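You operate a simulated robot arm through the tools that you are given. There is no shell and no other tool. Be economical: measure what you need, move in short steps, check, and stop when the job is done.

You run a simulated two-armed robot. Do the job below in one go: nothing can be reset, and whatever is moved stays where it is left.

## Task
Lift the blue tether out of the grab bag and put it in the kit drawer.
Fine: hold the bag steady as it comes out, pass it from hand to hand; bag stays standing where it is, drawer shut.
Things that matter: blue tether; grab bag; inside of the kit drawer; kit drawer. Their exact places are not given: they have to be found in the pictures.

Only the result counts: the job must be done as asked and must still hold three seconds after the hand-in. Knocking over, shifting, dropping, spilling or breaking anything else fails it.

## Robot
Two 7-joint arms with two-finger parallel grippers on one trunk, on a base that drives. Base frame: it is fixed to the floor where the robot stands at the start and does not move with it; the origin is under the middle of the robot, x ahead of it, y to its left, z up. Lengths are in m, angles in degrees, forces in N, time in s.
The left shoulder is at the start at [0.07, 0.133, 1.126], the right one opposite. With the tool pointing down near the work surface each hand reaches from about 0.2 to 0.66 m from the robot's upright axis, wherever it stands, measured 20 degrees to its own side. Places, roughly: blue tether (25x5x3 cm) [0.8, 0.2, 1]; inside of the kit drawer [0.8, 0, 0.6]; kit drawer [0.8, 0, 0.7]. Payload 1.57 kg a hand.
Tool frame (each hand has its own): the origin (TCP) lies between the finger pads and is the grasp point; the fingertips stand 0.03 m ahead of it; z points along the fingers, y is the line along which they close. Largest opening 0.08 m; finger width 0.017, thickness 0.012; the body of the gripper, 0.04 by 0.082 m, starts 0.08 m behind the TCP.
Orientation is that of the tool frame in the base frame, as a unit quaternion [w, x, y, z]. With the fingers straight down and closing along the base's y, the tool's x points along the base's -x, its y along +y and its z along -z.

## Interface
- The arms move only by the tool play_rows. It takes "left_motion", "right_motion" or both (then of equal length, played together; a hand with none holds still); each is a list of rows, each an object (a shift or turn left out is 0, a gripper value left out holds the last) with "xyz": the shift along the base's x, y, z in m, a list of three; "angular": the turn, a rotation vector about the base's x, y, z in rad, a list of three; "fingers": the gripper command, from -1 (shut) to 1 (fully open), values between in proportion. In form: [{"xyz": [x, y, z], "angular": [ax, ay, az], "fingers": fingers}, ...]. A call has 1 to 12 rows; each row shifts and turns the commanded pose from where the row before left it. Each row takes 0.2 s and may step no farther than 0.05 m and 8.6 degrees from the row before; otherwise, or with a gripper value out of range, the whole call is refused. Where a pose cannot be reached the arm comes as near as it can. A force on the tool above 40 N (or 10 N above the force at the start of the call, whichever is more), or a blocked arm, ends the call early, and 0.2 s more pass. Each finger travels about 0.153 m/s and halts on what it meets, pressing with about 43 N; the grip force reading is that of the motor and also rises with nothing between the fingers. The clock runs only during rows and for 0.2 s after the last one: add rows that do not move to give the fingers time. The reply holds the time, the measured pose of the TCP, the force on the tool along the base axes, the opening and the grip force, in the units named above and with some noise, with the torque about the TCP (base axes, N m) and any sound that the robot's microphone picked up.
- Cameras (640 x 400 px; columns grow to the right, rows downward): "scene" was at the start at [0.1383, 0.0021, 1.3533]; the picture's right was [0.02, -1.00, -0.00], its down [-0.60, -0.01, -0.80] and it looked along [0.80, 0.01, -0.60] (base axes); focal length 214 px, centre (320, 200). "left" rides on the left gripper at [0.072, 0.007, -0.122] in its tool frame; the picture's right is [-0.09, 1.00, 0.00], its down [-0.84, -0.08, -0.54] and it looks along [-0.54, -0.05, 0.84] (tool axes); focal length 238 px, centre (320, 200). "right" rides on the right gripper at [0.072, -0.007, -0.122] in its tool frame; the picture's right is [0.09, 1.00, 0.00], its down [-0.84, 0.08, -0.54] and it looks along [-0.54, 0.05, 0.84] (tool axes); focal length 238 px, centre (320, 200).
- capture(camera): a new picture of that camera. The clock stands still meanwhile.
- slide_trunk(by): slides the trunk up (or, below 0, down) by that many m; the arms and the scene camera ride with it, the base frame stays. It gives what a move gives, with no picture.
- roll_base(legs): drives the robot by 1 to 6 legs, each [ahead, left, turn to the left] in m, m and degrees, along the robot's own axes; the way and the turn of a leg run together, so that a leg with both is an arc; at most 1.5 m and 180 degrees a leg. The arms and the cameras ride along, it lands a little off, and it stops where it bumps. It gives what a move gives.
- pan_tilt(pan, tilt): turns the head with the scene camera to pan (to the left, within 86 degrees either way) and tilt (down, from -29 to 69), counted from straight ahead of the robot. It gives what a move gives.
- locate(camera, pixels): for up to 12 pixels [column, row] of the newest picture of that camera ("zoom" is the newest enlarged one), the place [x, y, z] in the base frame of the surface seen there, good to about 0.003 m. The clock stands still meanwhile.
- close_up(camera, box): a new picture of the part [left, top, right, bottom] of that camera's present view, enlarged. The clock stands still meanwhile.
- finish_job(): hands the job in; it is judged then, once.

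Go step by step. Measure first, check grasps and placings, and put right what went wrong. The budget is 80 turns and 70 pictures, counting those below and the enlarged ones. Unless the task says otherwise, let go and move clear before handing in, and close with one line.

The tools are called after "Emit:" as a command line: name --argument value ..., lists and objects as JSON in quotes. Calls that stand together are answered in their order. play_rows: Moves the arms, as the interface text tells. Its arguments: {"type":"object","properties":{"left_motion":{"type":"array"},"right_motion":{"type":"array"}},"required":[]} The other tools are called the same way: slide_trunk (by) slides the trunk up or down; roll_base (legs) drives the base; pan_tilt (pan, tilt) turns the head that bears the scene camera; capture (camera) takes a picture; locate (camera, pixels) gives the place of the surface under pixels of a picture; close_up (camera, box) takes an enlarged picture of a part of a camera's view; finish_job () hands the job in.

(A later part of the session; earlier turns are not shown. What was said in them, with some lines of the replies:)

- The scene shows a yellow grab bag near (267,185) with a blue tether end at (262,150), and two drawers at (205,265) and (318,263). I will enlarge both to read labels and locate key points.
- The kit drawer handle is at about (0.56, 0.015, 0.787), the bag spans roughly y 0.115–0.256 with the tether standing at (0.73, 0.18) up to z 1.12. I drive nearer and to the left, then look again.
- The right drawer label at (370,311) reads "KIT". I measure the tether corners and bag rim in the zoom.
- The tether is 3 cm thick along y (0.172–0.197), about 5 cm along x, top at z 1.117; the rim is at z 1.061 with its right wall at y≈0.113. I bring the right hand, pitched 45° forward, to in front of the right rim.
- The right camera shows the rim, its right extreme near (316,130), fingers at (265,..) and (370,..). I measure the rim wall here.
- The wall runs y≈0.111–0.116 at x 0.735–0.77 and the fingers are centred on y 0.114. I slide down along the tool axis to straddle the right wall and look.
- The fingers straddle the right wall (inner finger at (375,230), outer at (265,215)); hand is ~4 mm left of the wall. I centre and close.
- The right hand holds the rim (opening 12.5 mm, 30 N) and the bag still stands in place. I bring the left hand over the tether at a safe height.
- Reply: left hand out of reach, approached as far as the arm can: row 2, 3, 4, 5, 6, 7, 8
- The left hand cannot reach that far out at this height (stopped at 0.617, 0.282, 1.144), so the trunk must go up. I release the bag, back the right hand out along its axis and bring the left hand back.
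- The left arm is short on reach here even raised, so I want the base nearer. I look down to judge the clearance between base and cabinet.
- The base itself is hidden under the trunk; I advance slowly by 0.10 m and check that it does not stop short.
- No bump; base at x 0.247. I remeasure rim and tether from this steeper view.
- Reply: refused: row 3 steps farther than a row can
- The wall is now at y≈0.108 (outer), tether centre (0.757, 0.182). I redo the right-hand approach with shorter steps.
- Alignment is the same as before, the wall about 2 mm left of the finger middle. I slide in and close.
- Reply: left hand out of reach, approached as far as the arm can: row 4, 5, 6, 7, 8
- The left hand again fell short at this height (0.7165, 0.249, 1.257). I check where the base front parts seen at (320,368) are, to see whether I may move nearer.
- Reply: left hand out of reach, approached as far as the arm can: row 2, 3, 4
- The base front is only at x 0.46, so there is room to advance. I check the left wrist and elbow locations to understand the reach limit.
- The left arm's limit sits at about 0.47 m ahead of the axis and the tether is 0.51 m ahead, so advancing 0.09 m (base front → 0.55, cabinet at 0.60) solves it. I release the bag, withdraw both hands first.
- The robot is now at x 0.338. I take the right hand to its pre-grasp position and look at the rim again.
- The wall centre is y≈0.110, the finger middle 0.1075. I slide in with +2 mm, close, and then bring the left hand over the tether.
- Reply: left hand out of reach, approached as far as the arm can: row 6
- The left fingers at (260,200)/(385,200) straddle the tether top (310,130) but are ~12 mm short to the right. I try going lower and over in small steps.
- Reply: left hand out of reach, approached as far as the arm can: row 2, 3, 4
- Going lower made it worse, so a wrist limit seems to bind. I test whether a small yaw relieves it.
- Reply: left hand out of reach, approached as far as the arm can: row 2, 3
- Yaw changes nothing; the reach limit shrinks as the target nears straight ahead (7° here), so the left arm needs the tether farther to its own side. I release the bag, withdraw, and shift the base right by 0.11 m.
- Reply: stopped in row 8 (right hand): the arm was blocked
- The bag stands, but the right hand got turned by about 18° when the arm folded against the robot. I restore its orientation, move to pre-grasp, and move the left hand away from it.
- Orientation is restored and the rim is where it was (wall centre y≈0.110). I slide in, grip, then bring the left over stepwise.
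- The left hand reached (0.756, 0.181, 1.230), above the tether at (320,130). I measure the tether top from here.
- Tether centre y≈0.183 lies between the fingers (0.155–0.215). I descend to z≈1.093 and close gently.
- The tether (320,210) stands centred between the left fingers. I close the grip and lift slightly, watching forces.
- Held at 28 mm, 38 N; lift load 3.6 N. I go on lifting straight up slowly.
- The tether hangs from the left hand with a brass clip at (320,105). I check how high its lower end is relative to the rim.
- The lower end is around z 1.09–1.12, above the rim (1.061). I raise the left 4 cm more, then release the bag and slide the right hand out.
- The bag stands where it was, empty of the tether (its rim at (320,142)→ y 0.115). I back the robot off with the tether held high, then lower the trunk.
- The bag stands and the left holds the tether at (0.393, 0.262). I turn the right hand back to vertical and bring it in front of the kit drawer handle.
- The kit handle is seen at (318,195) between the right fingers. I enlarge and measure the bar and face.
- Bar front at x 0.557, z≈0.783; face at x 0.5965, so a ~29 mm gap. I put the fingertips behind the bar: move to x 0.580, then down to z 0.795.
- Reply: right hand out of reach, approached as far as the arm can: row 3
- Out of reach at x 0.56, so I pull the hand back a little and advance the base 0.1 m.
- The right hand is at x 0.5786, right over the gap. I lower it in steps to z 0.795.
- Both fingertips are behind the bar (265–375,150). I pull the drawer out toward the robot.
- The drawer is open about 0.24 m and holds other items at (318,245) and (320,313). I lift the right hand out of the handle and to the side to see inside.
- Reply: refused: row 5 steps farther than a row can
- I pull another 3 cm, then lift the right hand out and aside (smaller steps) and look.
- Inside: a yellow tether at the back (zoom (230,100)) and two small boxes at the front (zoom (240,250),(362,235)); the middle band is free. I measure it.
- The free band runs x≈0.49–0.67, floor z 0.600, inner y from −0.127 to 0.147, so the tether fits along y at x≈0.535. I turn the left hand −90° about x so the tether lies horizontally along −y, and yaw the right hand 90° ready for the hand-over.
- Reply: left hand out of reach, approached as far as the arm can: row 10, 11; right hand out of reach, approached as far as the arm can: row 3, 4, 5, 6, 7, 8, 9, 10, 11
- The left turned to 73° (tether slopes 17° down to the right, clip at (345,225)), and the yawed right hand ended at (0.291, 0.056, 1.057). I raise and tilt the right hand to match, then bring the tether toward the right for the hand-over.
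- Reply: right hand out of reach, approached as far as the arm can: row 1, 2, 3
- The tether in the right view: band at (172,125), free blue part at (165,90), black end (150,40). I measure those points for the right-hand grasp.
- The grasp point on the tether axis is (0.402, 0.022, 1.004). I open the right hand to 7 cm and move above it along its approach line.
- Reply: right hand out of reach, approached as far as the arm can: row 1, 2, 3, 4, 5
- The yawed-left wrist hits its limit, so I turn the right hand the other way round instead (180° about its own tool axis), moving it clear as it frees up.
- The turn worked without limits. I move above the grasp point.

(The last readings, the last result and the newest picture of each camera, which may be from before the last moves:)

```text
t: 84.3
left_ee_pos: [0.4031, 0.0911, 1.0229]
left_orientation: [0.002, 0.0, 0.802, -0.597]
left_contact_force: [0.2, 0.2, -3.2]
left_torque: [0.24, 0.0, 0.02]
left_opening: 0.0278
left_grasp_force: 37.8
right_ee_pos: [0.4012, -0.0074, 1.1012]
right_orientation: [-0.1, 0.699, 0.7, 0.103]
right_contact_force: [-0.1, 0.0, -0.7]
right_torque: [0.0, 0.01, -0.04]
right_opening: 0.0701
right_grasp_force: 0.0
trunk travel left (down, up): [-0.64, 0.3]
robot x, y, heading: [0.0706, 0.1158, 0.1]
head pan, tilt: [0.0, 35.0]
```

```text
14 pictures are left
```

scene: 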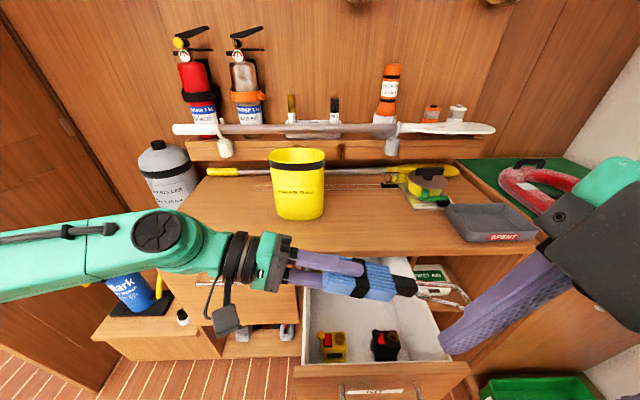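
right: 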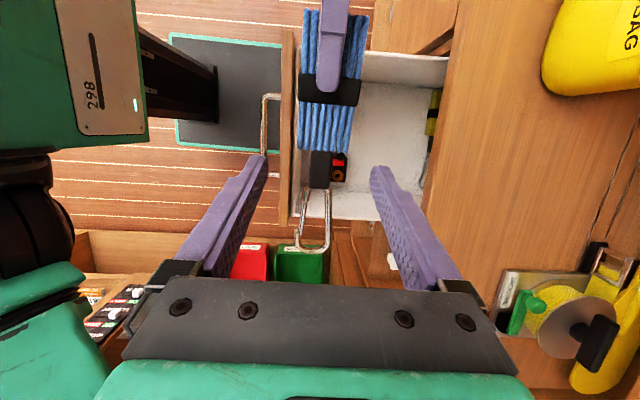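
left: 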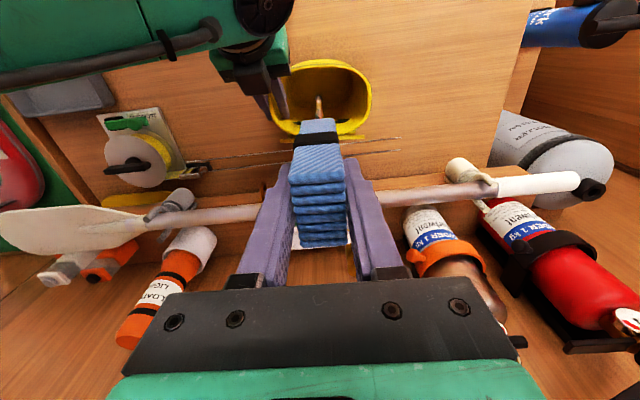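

The tether (325,110) lies centred between the right fingers. I advance 0.1 m along the tool axis and close on it.

Emit:
play_rows --right_motion '[{"xyz": [0, 0.0072, -0.0242]}, {"xyz": [0, 0.0072, -0.0242]}, {"xyz": [0, 0.0072, -0.0242]}, {"xyz": [0, 0.0075, -0.0242]}, {}, {"fingers": 0.4}, {"fingers": 0.2}, {"fingers": -0.2}, {"fingers": -1}, {}]'

Emit:
capture --camera "right"

Emit:
capture --camera "scene"

```text
t: 86.5
left_ee_pos: [0.4019, 0.0906, 1.024]
left_orientation: [0.0, 0.001, 0.802, -0.597]
left_contact_force: [-23.8, -2.3, 4.4]
left_torque: [0.12, 0.03, -0.56]
left_opening: 0.0279
left_grasp_force: 37.8
right_ee_pos: [0.4032, 0.0234, 1.0028]
right_orientation: [-0.099, 0.701, 0.699, 0.103]
right_contact_force: [23.6, 1.6, -4.0]
right_torque: [-0.37, 0.45, -1.0]
right_opening: 0.0478
right_grasp_force: 43.6
trunk travel left (down, up): [-0.64, 0.3]
robot x, y, heading: [0.0707, 0.12, -0.0]
head pan, tilt: [0.0, 35.0]
```

```text
13 pictures are left
```

right: 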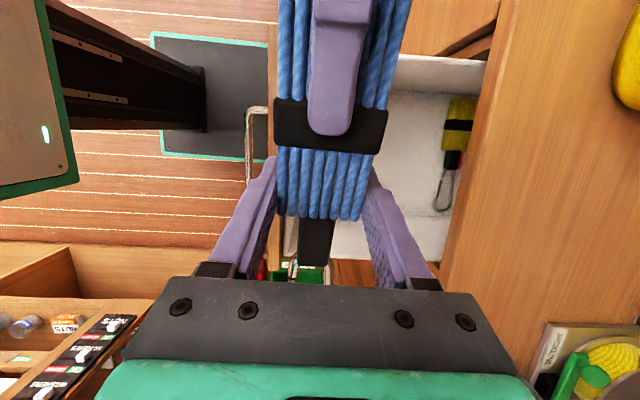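

```text
12 pictures are left
```

scene: 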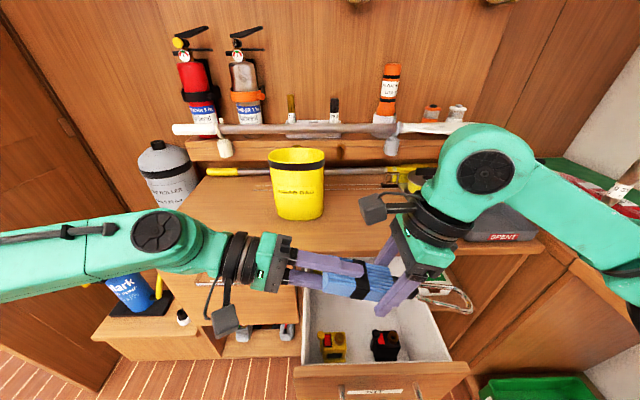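

The right hand holds the tether (48 mm, 44 N). I open the left and withdraw it along its own axis.

Emit:
play_rows --left_motion '[{"fingers": -0.1}, {"fingers": 0.5}, {"fingers": 0.5}, {"xyz": [0, 0.03, 0.009]}, {"xyz": [0, 0.04, 0.012]}, {"xyz": [0, 0.04, 0.012]}, {"xyz": [0, 0.04, 0.012]}, {"xyz": [0, 0.04, 0.012]}, {"xyz": [0, 0.03, 0.0]}, {}]'

Emit:
capture --camera "right"

```text
t: 88.7
left_ee_pos: [0.401, 0.3115, 1.0808]
left_orientation: [0.001, 0.0, 0.801, -0.598]
left_contact_force: [0.4, 0.4, -0.7]
left_torque: [0.0, 0.0, 0.0]
left_opening: 0.06
left_grasp_force: 0.1
right_ee_pos: [0.401, 0.0217, 1.0019]
right_orientation: [-0.1, 0.699, 0.701, 0.102]
right_contact_force: [0.3, 0.1, 0.4]
right_torque: [-0.03, 0.01, -0.01]
right_opening: 0.0476
right_grasp_force: 42.9
trunk travel left (down, up): [-0.64, 0.3]
robot x, y, heading: [0.0725, 0.1196, -0.1]
head pan, tilt: [0.0, 35.0]
```

```text
11 pictures are left
```

right: 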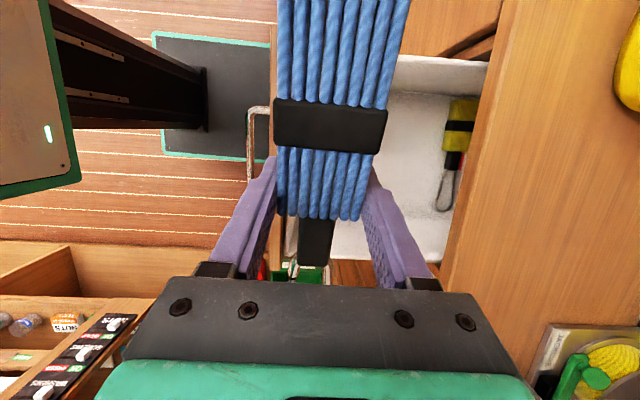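

The left is clear and the right holds the tether. I level it (−16.6° about x) and move it above the free band of the drawer.

Emit:
play_rows --right_motion '[{"angular": [-0.145, 0, 0]}, {"angular": [-0.144, 0, 0]}, {"xyz": [0.034, 0.005, -0.01]}, {"xyz": [0.034, 0.005, -0.01]}, {"xyz": [0.034, 0.005, -0.01]}, {"xyz": [0.032, 0.0, -0.01]}, {}]'

Emit:
pan_tilt --pan -8 --tilt 50

Emit:
capture --camera "scene"

```text
t: 90.3
left_ee_pos: [0.4008, 0.3123, 1.0801]
left_orientation: [0.002, 0.0, 0.802, -0.597]
left_contact_force: [0.5, -0.2, 0.5]
left_torque: [-0.01, 0.03, 0.01]
left_opening: 0.06
left_grasp_force: 0.1
right_ee_pos: [0.5365, 0.0384, 0.9654]
right_orientation: [0.001, 0.706, 0.708, 0.0]
right_contact_force: [-0.2, 0.1, -0.1]
right_torque: [0.03, 0.0, -0.01]
right_opening: 0.0479
right_grasp_force: 42.5
trunk travel left (down, up): [-0.64, 0.3]
robot x, y, heading: [0.0731, 0.118, 0.1]
head pan, tilt: [0.0, 35.0]
```

```text
t: 91.1
left_ee_pos: [0.4023, 0.312, 1.0796]
left_orientation: [0.002, 0.0, 0.802, -0.598]
left_contact_force: [0.4, 0.1, 0.7]
left_torque: [0.02, 0.0, 0.01]
left_opening: 0.06
left_grasp_force: 0.1
right_ee_pos: [0.5369, 0.0369, 0.9652]
right_orientation: [0.002, 0.706, 0.708, 0.0]
right_contact_force: [0.0, -0.5, -1.0]
right_torque: [-0.01, -0.01, 0.0]
right_opening: 0.0477
right_grasp_force: 42.9
trunk travel left (down, up): [-0.64, 0.3]
robot x, y, heading: [0.0706, 0.1188, 0.1]
head pan, tilt: [-8.0, 50.0]
```

```text
10 pictures are left
```

scene: 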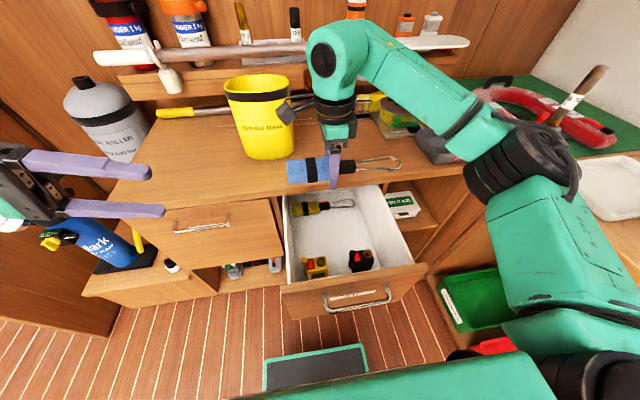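

The tether is level and above the band: its left end at (288,172), clip end at (400,163). I check its ends in y before lowering.

Emit:
locate --camera "scene" --pixels '[[289, 172], [289, 165], [310, 170], [398, 163], [380, 160], [345, 170], [309, 257], [360, 252], [330, 240]]'

Emit:
close_up --camera "scene" --box '[260, 130, 440, 300]'

```text
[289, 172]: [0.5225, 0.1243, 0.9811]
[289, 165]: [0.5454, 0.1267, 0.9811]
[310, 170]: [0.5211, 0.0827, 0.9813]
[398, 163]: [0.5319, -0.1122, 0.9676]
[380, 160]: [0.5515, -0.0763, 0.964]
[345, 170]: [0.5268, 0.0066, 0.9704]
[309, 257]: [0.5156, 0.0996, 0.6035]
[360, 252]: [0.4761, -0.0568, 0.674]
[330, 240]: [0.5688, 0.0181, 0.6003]
```

```text
2.35 times, centred on (350, 215) of scene
```

zoom: 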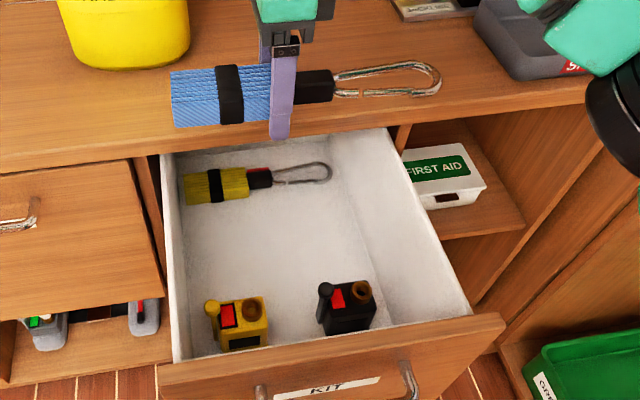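

Ends are y 0.129 and −0.118, inside the drawer's 0.147/−0.127. I shift +3 mm in y, −4 mm in x, and lower.

Emit:
play_rows --right_motion '[{"xyz": [-0.004, 0.003, -0.03]}, {"xyz": [0, 0, -0.04]}, {"xyz": [0, 0, -0.04]}, {"xyz": [0, 0, -0.04]}, {"xyz": [0, 0, -0.04]}, {"xyz": [0, 0, -0.04]}, {"xyz": [0, 0, -0.03]}, {}]'

Emit:
capture --camera "scene"

```text
t: 92.9
left_ee_pos: [0.4029, 0.3121, 1.0807]
left_orientation: [0.002, 0.0, 0.802, -0.598]
left_contact_force: [0.3, 0.8, -0.8]
left_torque: [-0.04, 0.02, -0.01]
left_opening: 0.0599
left_grasp_force: 0.1
right_ee_pos: [0.5312, 0.0409, 0.7037]
right_orientation: [0.001, 0.707, 0.707, 0.0]
right_contact_force: [0.3, 0.0, 0.0]
right_torque: [0.01, -0.02, 0.01]
right_opening: 0.0478
right_grasp_force: 43.1
trunk travel left (down, up): [-0.64, 0.3]
robot x, y, heading: [0.0729, 0.1189, 0.0]
head pan, tilt: [-8.0, 50.0]
```

```text
8 pictures are left
```

scene: 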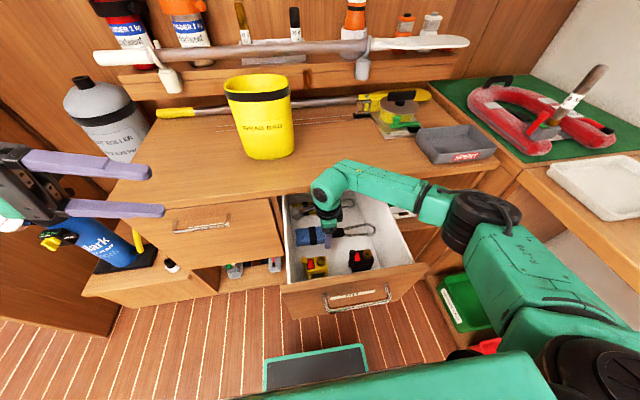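

The tether is inside the drawer walls without contact. I lower to z≈0.637 and open just enough to release.

Emit:
play_rows --right_motion '[{"xyz": [0, 0, -0.03]}, {"xyz": [0, 0, -0.025]}, {"xyz": [0, 0, -0.01]}, {}, {"fingers": 0.3}, {"fingers": 0.45}, {}, {"xyz": [0, 0, 0.03]}, {"xyz": [0, 0, 0.04]}, {"xyz": [0, 0, 0.04]}, {"xyz": [0, 0, 0.04]}, {}]'

Emit:
capture --camera "right"

```text
t: 95.5
left_ee_pos: [0.4023, 0.3117, 1.0803]
left_orientation: [0.002, 0.0, 0.802, -0.598]
left_contact_force: [-0.2, 0.0, -0.2]
left_torque: [0.04, 0.01, 0.0]
left_opening: 0.0598
left_grasp_force: 0.2
right_ee_pos: [0.5335, 0.0425, 0.7859]
right_orientation: [0.002, 0.707, 0.707, 0.0]
right_contact_force: [0.2, -0.8, -0.2]
right_torque: [-0.02, 0.01, 0.01]
right_opening: 0.0581
right_grasp_force: 0.0
trunk travel left (down, up): [-0.64, 0.3]
robot x, y, heading: [0.0675, 0.1169, -0.0]
head pan, tilt: [-8.0, 50.0]
```

```text
7 pictures are left
```

right: 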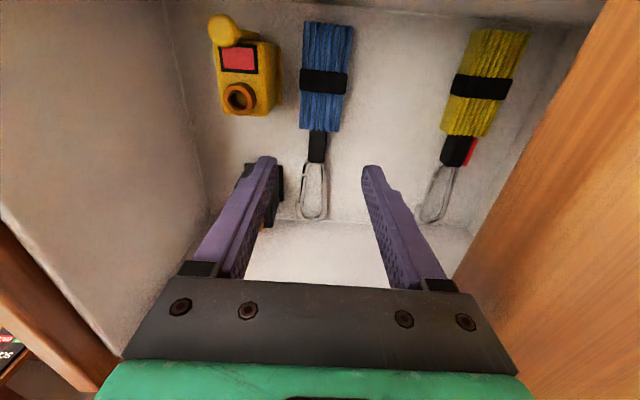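

The blue tether lies flat on the drawer floor (325,90), beside the yellow one, nothing disturbed. I lift the right hand out, shut the fingers, and back the base off a bit.

Emit:
play_rows --right_motion '[{"xyz": [0, 0, 0.04]}, {"xyz": [0, 0, 0.04]}, {"xyz": [0, 0, 0.04]}, {"xyz": [0, 0, 0.04], "fingers": -1}, {"xyz": [-0.04, -0.01, 0]}, {"xyz": [-0.04, -0.01, 0]}, {"xyz": [-0.04, -0.007, 0]}, {"xyz": [-0.04, 0, 0]}, {}]'

Emit:
roll_base --legs '[[-0.1, 0, 0]]'

Emit:
capture --camera "scene"

```text
t: 97.5
left_ee_pos: [0.4028, 0.3122, 1.0789]
left_orientation: [0.001, 0.0, 0.802, -0.598]
left_contact_force: [-0.3, 0.5, 1.4]
left_torque: [0.03, 0.0, 0.02]
left_opening: 0.0596
left_grasp_force: 0.0
right_ee_pos: [0.3712, 0.016, 0.9473]
right_orientation: [0.002, 0.707, 0.707, 0.0]
right_contact_force: [0.6, -0.1, 0.4]
right_torque: [0.0, 0.01, -0.03]
right_opening: 0.0
right_grasp_force: 21.5
trunk travel left (down, up): [-0.64, 0.3]
robot x, y, heading: [0.0717, 0.1166, -0.2]
head pan, tilt: [-8.0, 50.0]
```

```text
t: 98.7
left_ee_pos: [0.3012, 0.3121, 1.0799]
left_orientation: [0.001, 0.0, 0.801, -0.598]
left_contact_force: [-0.1, -0.8, -0.2]
left_torque: [-0.01, 0.02, -0.02]
left_opening: 0.0599
left_grasp_force: 0.1
right_ee_pos: [0.271, 0.0158, 0.9489]
right_orientation: [0.001, 0.706, 0.708, 0.0]
right_contact_force: [-0.6, 0.9, -0.6]
right_torque: [0.02, -0.03, 0.01]
right_opening: 0.0
right_grasp_force: 21.7
trunk travel left (down, up): [-0.64, 0.3]
robot x, y, heading: [-0.0276, 0.12, -0.0]
head pan, tilt: [-8.0, 50.0]
```

```text
6 pictures are left
```

scene: 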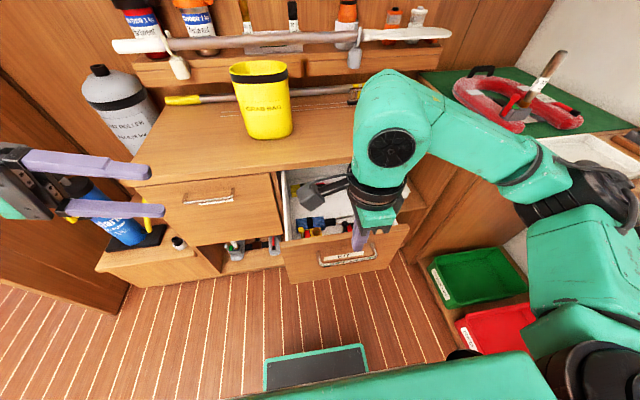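

Emit:
locate --camera "scene" --pixels '[[350, 261], [325, 262], [372, 252], [345, 272], [345, 238]]'

```text
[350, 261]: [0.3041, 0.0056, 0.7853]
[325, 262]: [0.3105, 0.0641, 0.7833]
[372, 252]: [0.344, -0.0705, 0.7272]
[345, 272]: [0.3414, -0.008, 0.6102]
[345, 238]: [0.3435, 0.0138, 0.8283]
```

The bar front is at x 0.304 and the face at 0.343; the closed fingers at x 0.271 are clear in front of it. I lower to bar height and push the drawer in.

Emit:
play_rows --right_motion '[{"xyz": [0, 0, -0.04]}, {"xyz": [0, 0, -0.04]}, {"xyz": [0, 0, -0.04]}, {"xyz": [0, 0, -0.035]}, {}, {"xyz": [0.02, 0, 0]}, {"xyz": [0.025, 0, 0]}, {"xyz": [0.025, 0, 0]}, {"xyz": [0.025, 0, 0]}, {"xyz": [0.025, 0, 0]}, {"xyz": [0.025, 0, 0]}, {}]'

Emit:
capture --camera "scene"

```text
t: 101.3
left_ee_pos: [0.302, 0.3113, 1.0796]
left_orientation: [0.002, 0.0, 0.802, -0.598]
left_contact_force: [-0.6, 0.8, -0.2]
left_torque: [0.03, -0.03, -0.01]
left_opening: 0.0601
left_grasp_force: 0.1
right_ee_pos: [0.4165, 0.0163, 0.7939]
right_orientation: [0.003, 0.707, 0.707, 0.0]
right_contact_force: [0.7, -0.4, 0.7]
right_torque: [-0.01, 0.0, -0.01]
right_opening: 0.0
right_grasp_force: 20.7
trunk travel left (down, up): [-0.64, 0.3]
robot x, y, heading: [-0.0287, 0.1194, -0.1]
head pan, tilt: [-8.0, 50.0]
```

```text
5 pictures are left
```

scene: 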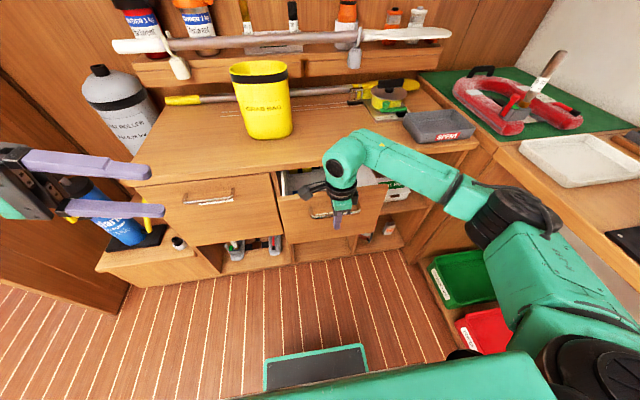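

The drawer is moving in smoothly. I keep pushing.

Emit:
play_rows --right_motion '[{"xyz": [0.025, 0, 0]}, {"xyz": [0.025, 0, 0]}, {"xyz": [0.025, 0, 0]}, {"xyz": [0.025, 0, 0]}, {"xyz": [0.015, 0, 0]}, {"xyz": [0.01, 0, 0]}, {"xyz": [0.006, 0, 0]}, {}]'

```text
t: 103.1
left_ee_pos: [0.3001, 0.3126, 1.0801]
left_orientation: [0.003, 0.001, 0.802, -0.598]
left_contact_force: [-0.6, 0.9, 1.0]
left_torque: [0.02, -0.01, 0.02]
left_opening: 0.0598
left_grasp_force: 0.1
right_ee_pos: [0.5452, 0.0157, 0.793]
right_orientation: [0.002, 0.706, 0.708, -0.001]
right_contact_force: [-7.4, -1.0, -2.8]
right_torque: [-0.05, 0.15, 0.04]
right_opening: 0.0
right_grasp_force: 20.7
trunk travel left (down, up): [-0.64, 0.3]
robot x, y, heading: [-0.029, 0.1165, 0.1]
head pan, tilt: [-8.0, 50.0]
```

A force of −7.4 N shows the drawer at its stop. I press 3 mm more, then withdraw and look.

Emit:
play_rows --right_motion '[{"xyz": [0.003, 0, 0]}, {}, {"xyz": [-0.03, 0, 0]}, {"xyz": [-0.04, 0, 0]}, {"xyz": [-0.04, 0, 0.01]}, {"xyz": [-0.04, -0.01, 0.02]}, {}]'

Emit:
capture --camera "scene"

Emit:
close_up --camera "scene" --box '[160, 40, 420, 260]'

Emit:
locate --camera "zoom" --pixels '[[180, 370], [300, 345], [400, 370], [300, 380], [160, 190], [240, 185], [200, 60], [130, 350]]'

```text
t: 104.7
left_ee_pos: [0.3021, 0.3124, 1.0806]
left_orientation: [0.001, 0.001, 0.801, -0.598]
left_contact_force: [-0.2, 0.2, 0.2]
left_torque: [-0.03, 0.02, 0.0]
left_opening: 0.0599
left_grasp_force: 0.1
right_ee_pos: [0.4001, 0.0075, 0.8255]
right_orientation: [0.002, 0.708, 0.707, 0.001]
right_contact_force: [0.1, 0.0, -1.3]
right_torque: [-0.01, 0.04, 0.02]
right_opening: 0.0
right_grasp_force: 21.3
trunk travel left (down, up): [-0.64, 0.3]
robot x, y, heading: [-0.0312, 0.1185, -0.1]
head pan, tilt: [-8.0, 50.0]
```

```text
4 pictures are left
```

scene: 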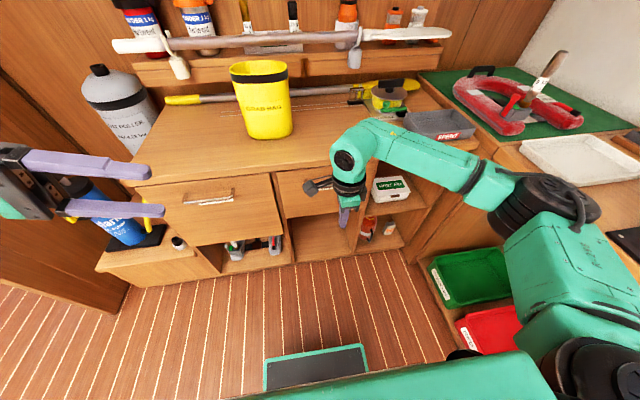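

```text
1.82 times, centred on (290, 150) of scene
```

zoom: 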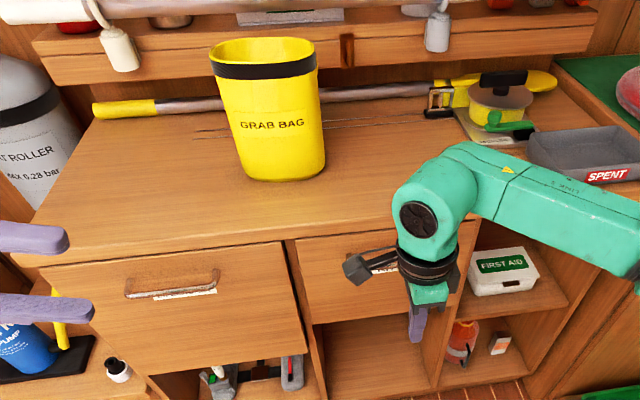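

```text
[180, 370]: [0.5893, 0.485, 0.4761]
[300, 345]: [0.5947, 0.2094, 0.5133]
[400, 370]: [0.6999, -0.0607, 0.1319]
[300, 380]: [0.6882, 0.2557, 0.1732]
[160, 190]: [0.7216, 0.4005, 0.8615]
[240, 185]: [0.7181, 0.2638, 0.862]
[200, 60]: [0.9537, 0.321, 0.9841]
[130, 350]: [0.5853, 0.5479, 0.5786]
```

The kit drawer looks flush at zoom (330,290) and the bag stands upright. I verify the face depth and the bag's place.

Emit:
locate --camera "zoom" --pixels '[[320, 290], [340, 310], [320, 255], [265, 330], [213, 75], [317, 65], [265, 80], [285, 178]]'

```text
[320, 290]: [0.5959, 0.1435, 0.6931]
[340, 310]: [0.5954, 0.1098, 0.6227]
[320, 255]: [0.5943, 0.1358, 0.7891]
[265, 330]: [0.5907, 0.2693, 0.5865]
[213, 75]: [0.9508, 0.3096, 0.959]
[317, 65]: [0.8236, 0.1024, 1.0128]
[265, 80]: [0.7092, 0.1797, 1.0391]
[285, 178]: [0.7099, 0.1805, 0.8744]
```

The drawer face is back at x 0.595, its shut position at the start. The bag stands within a few millimetres of where it began, and both hands are clear, so I hand in.

Emit:
finish_job

```text
The job is handed in.
```

The blue tether is out of the grab bag and lying flat in the kit drawer. The drawer is shut, and the bag is upright within a few millimetres of where it started.
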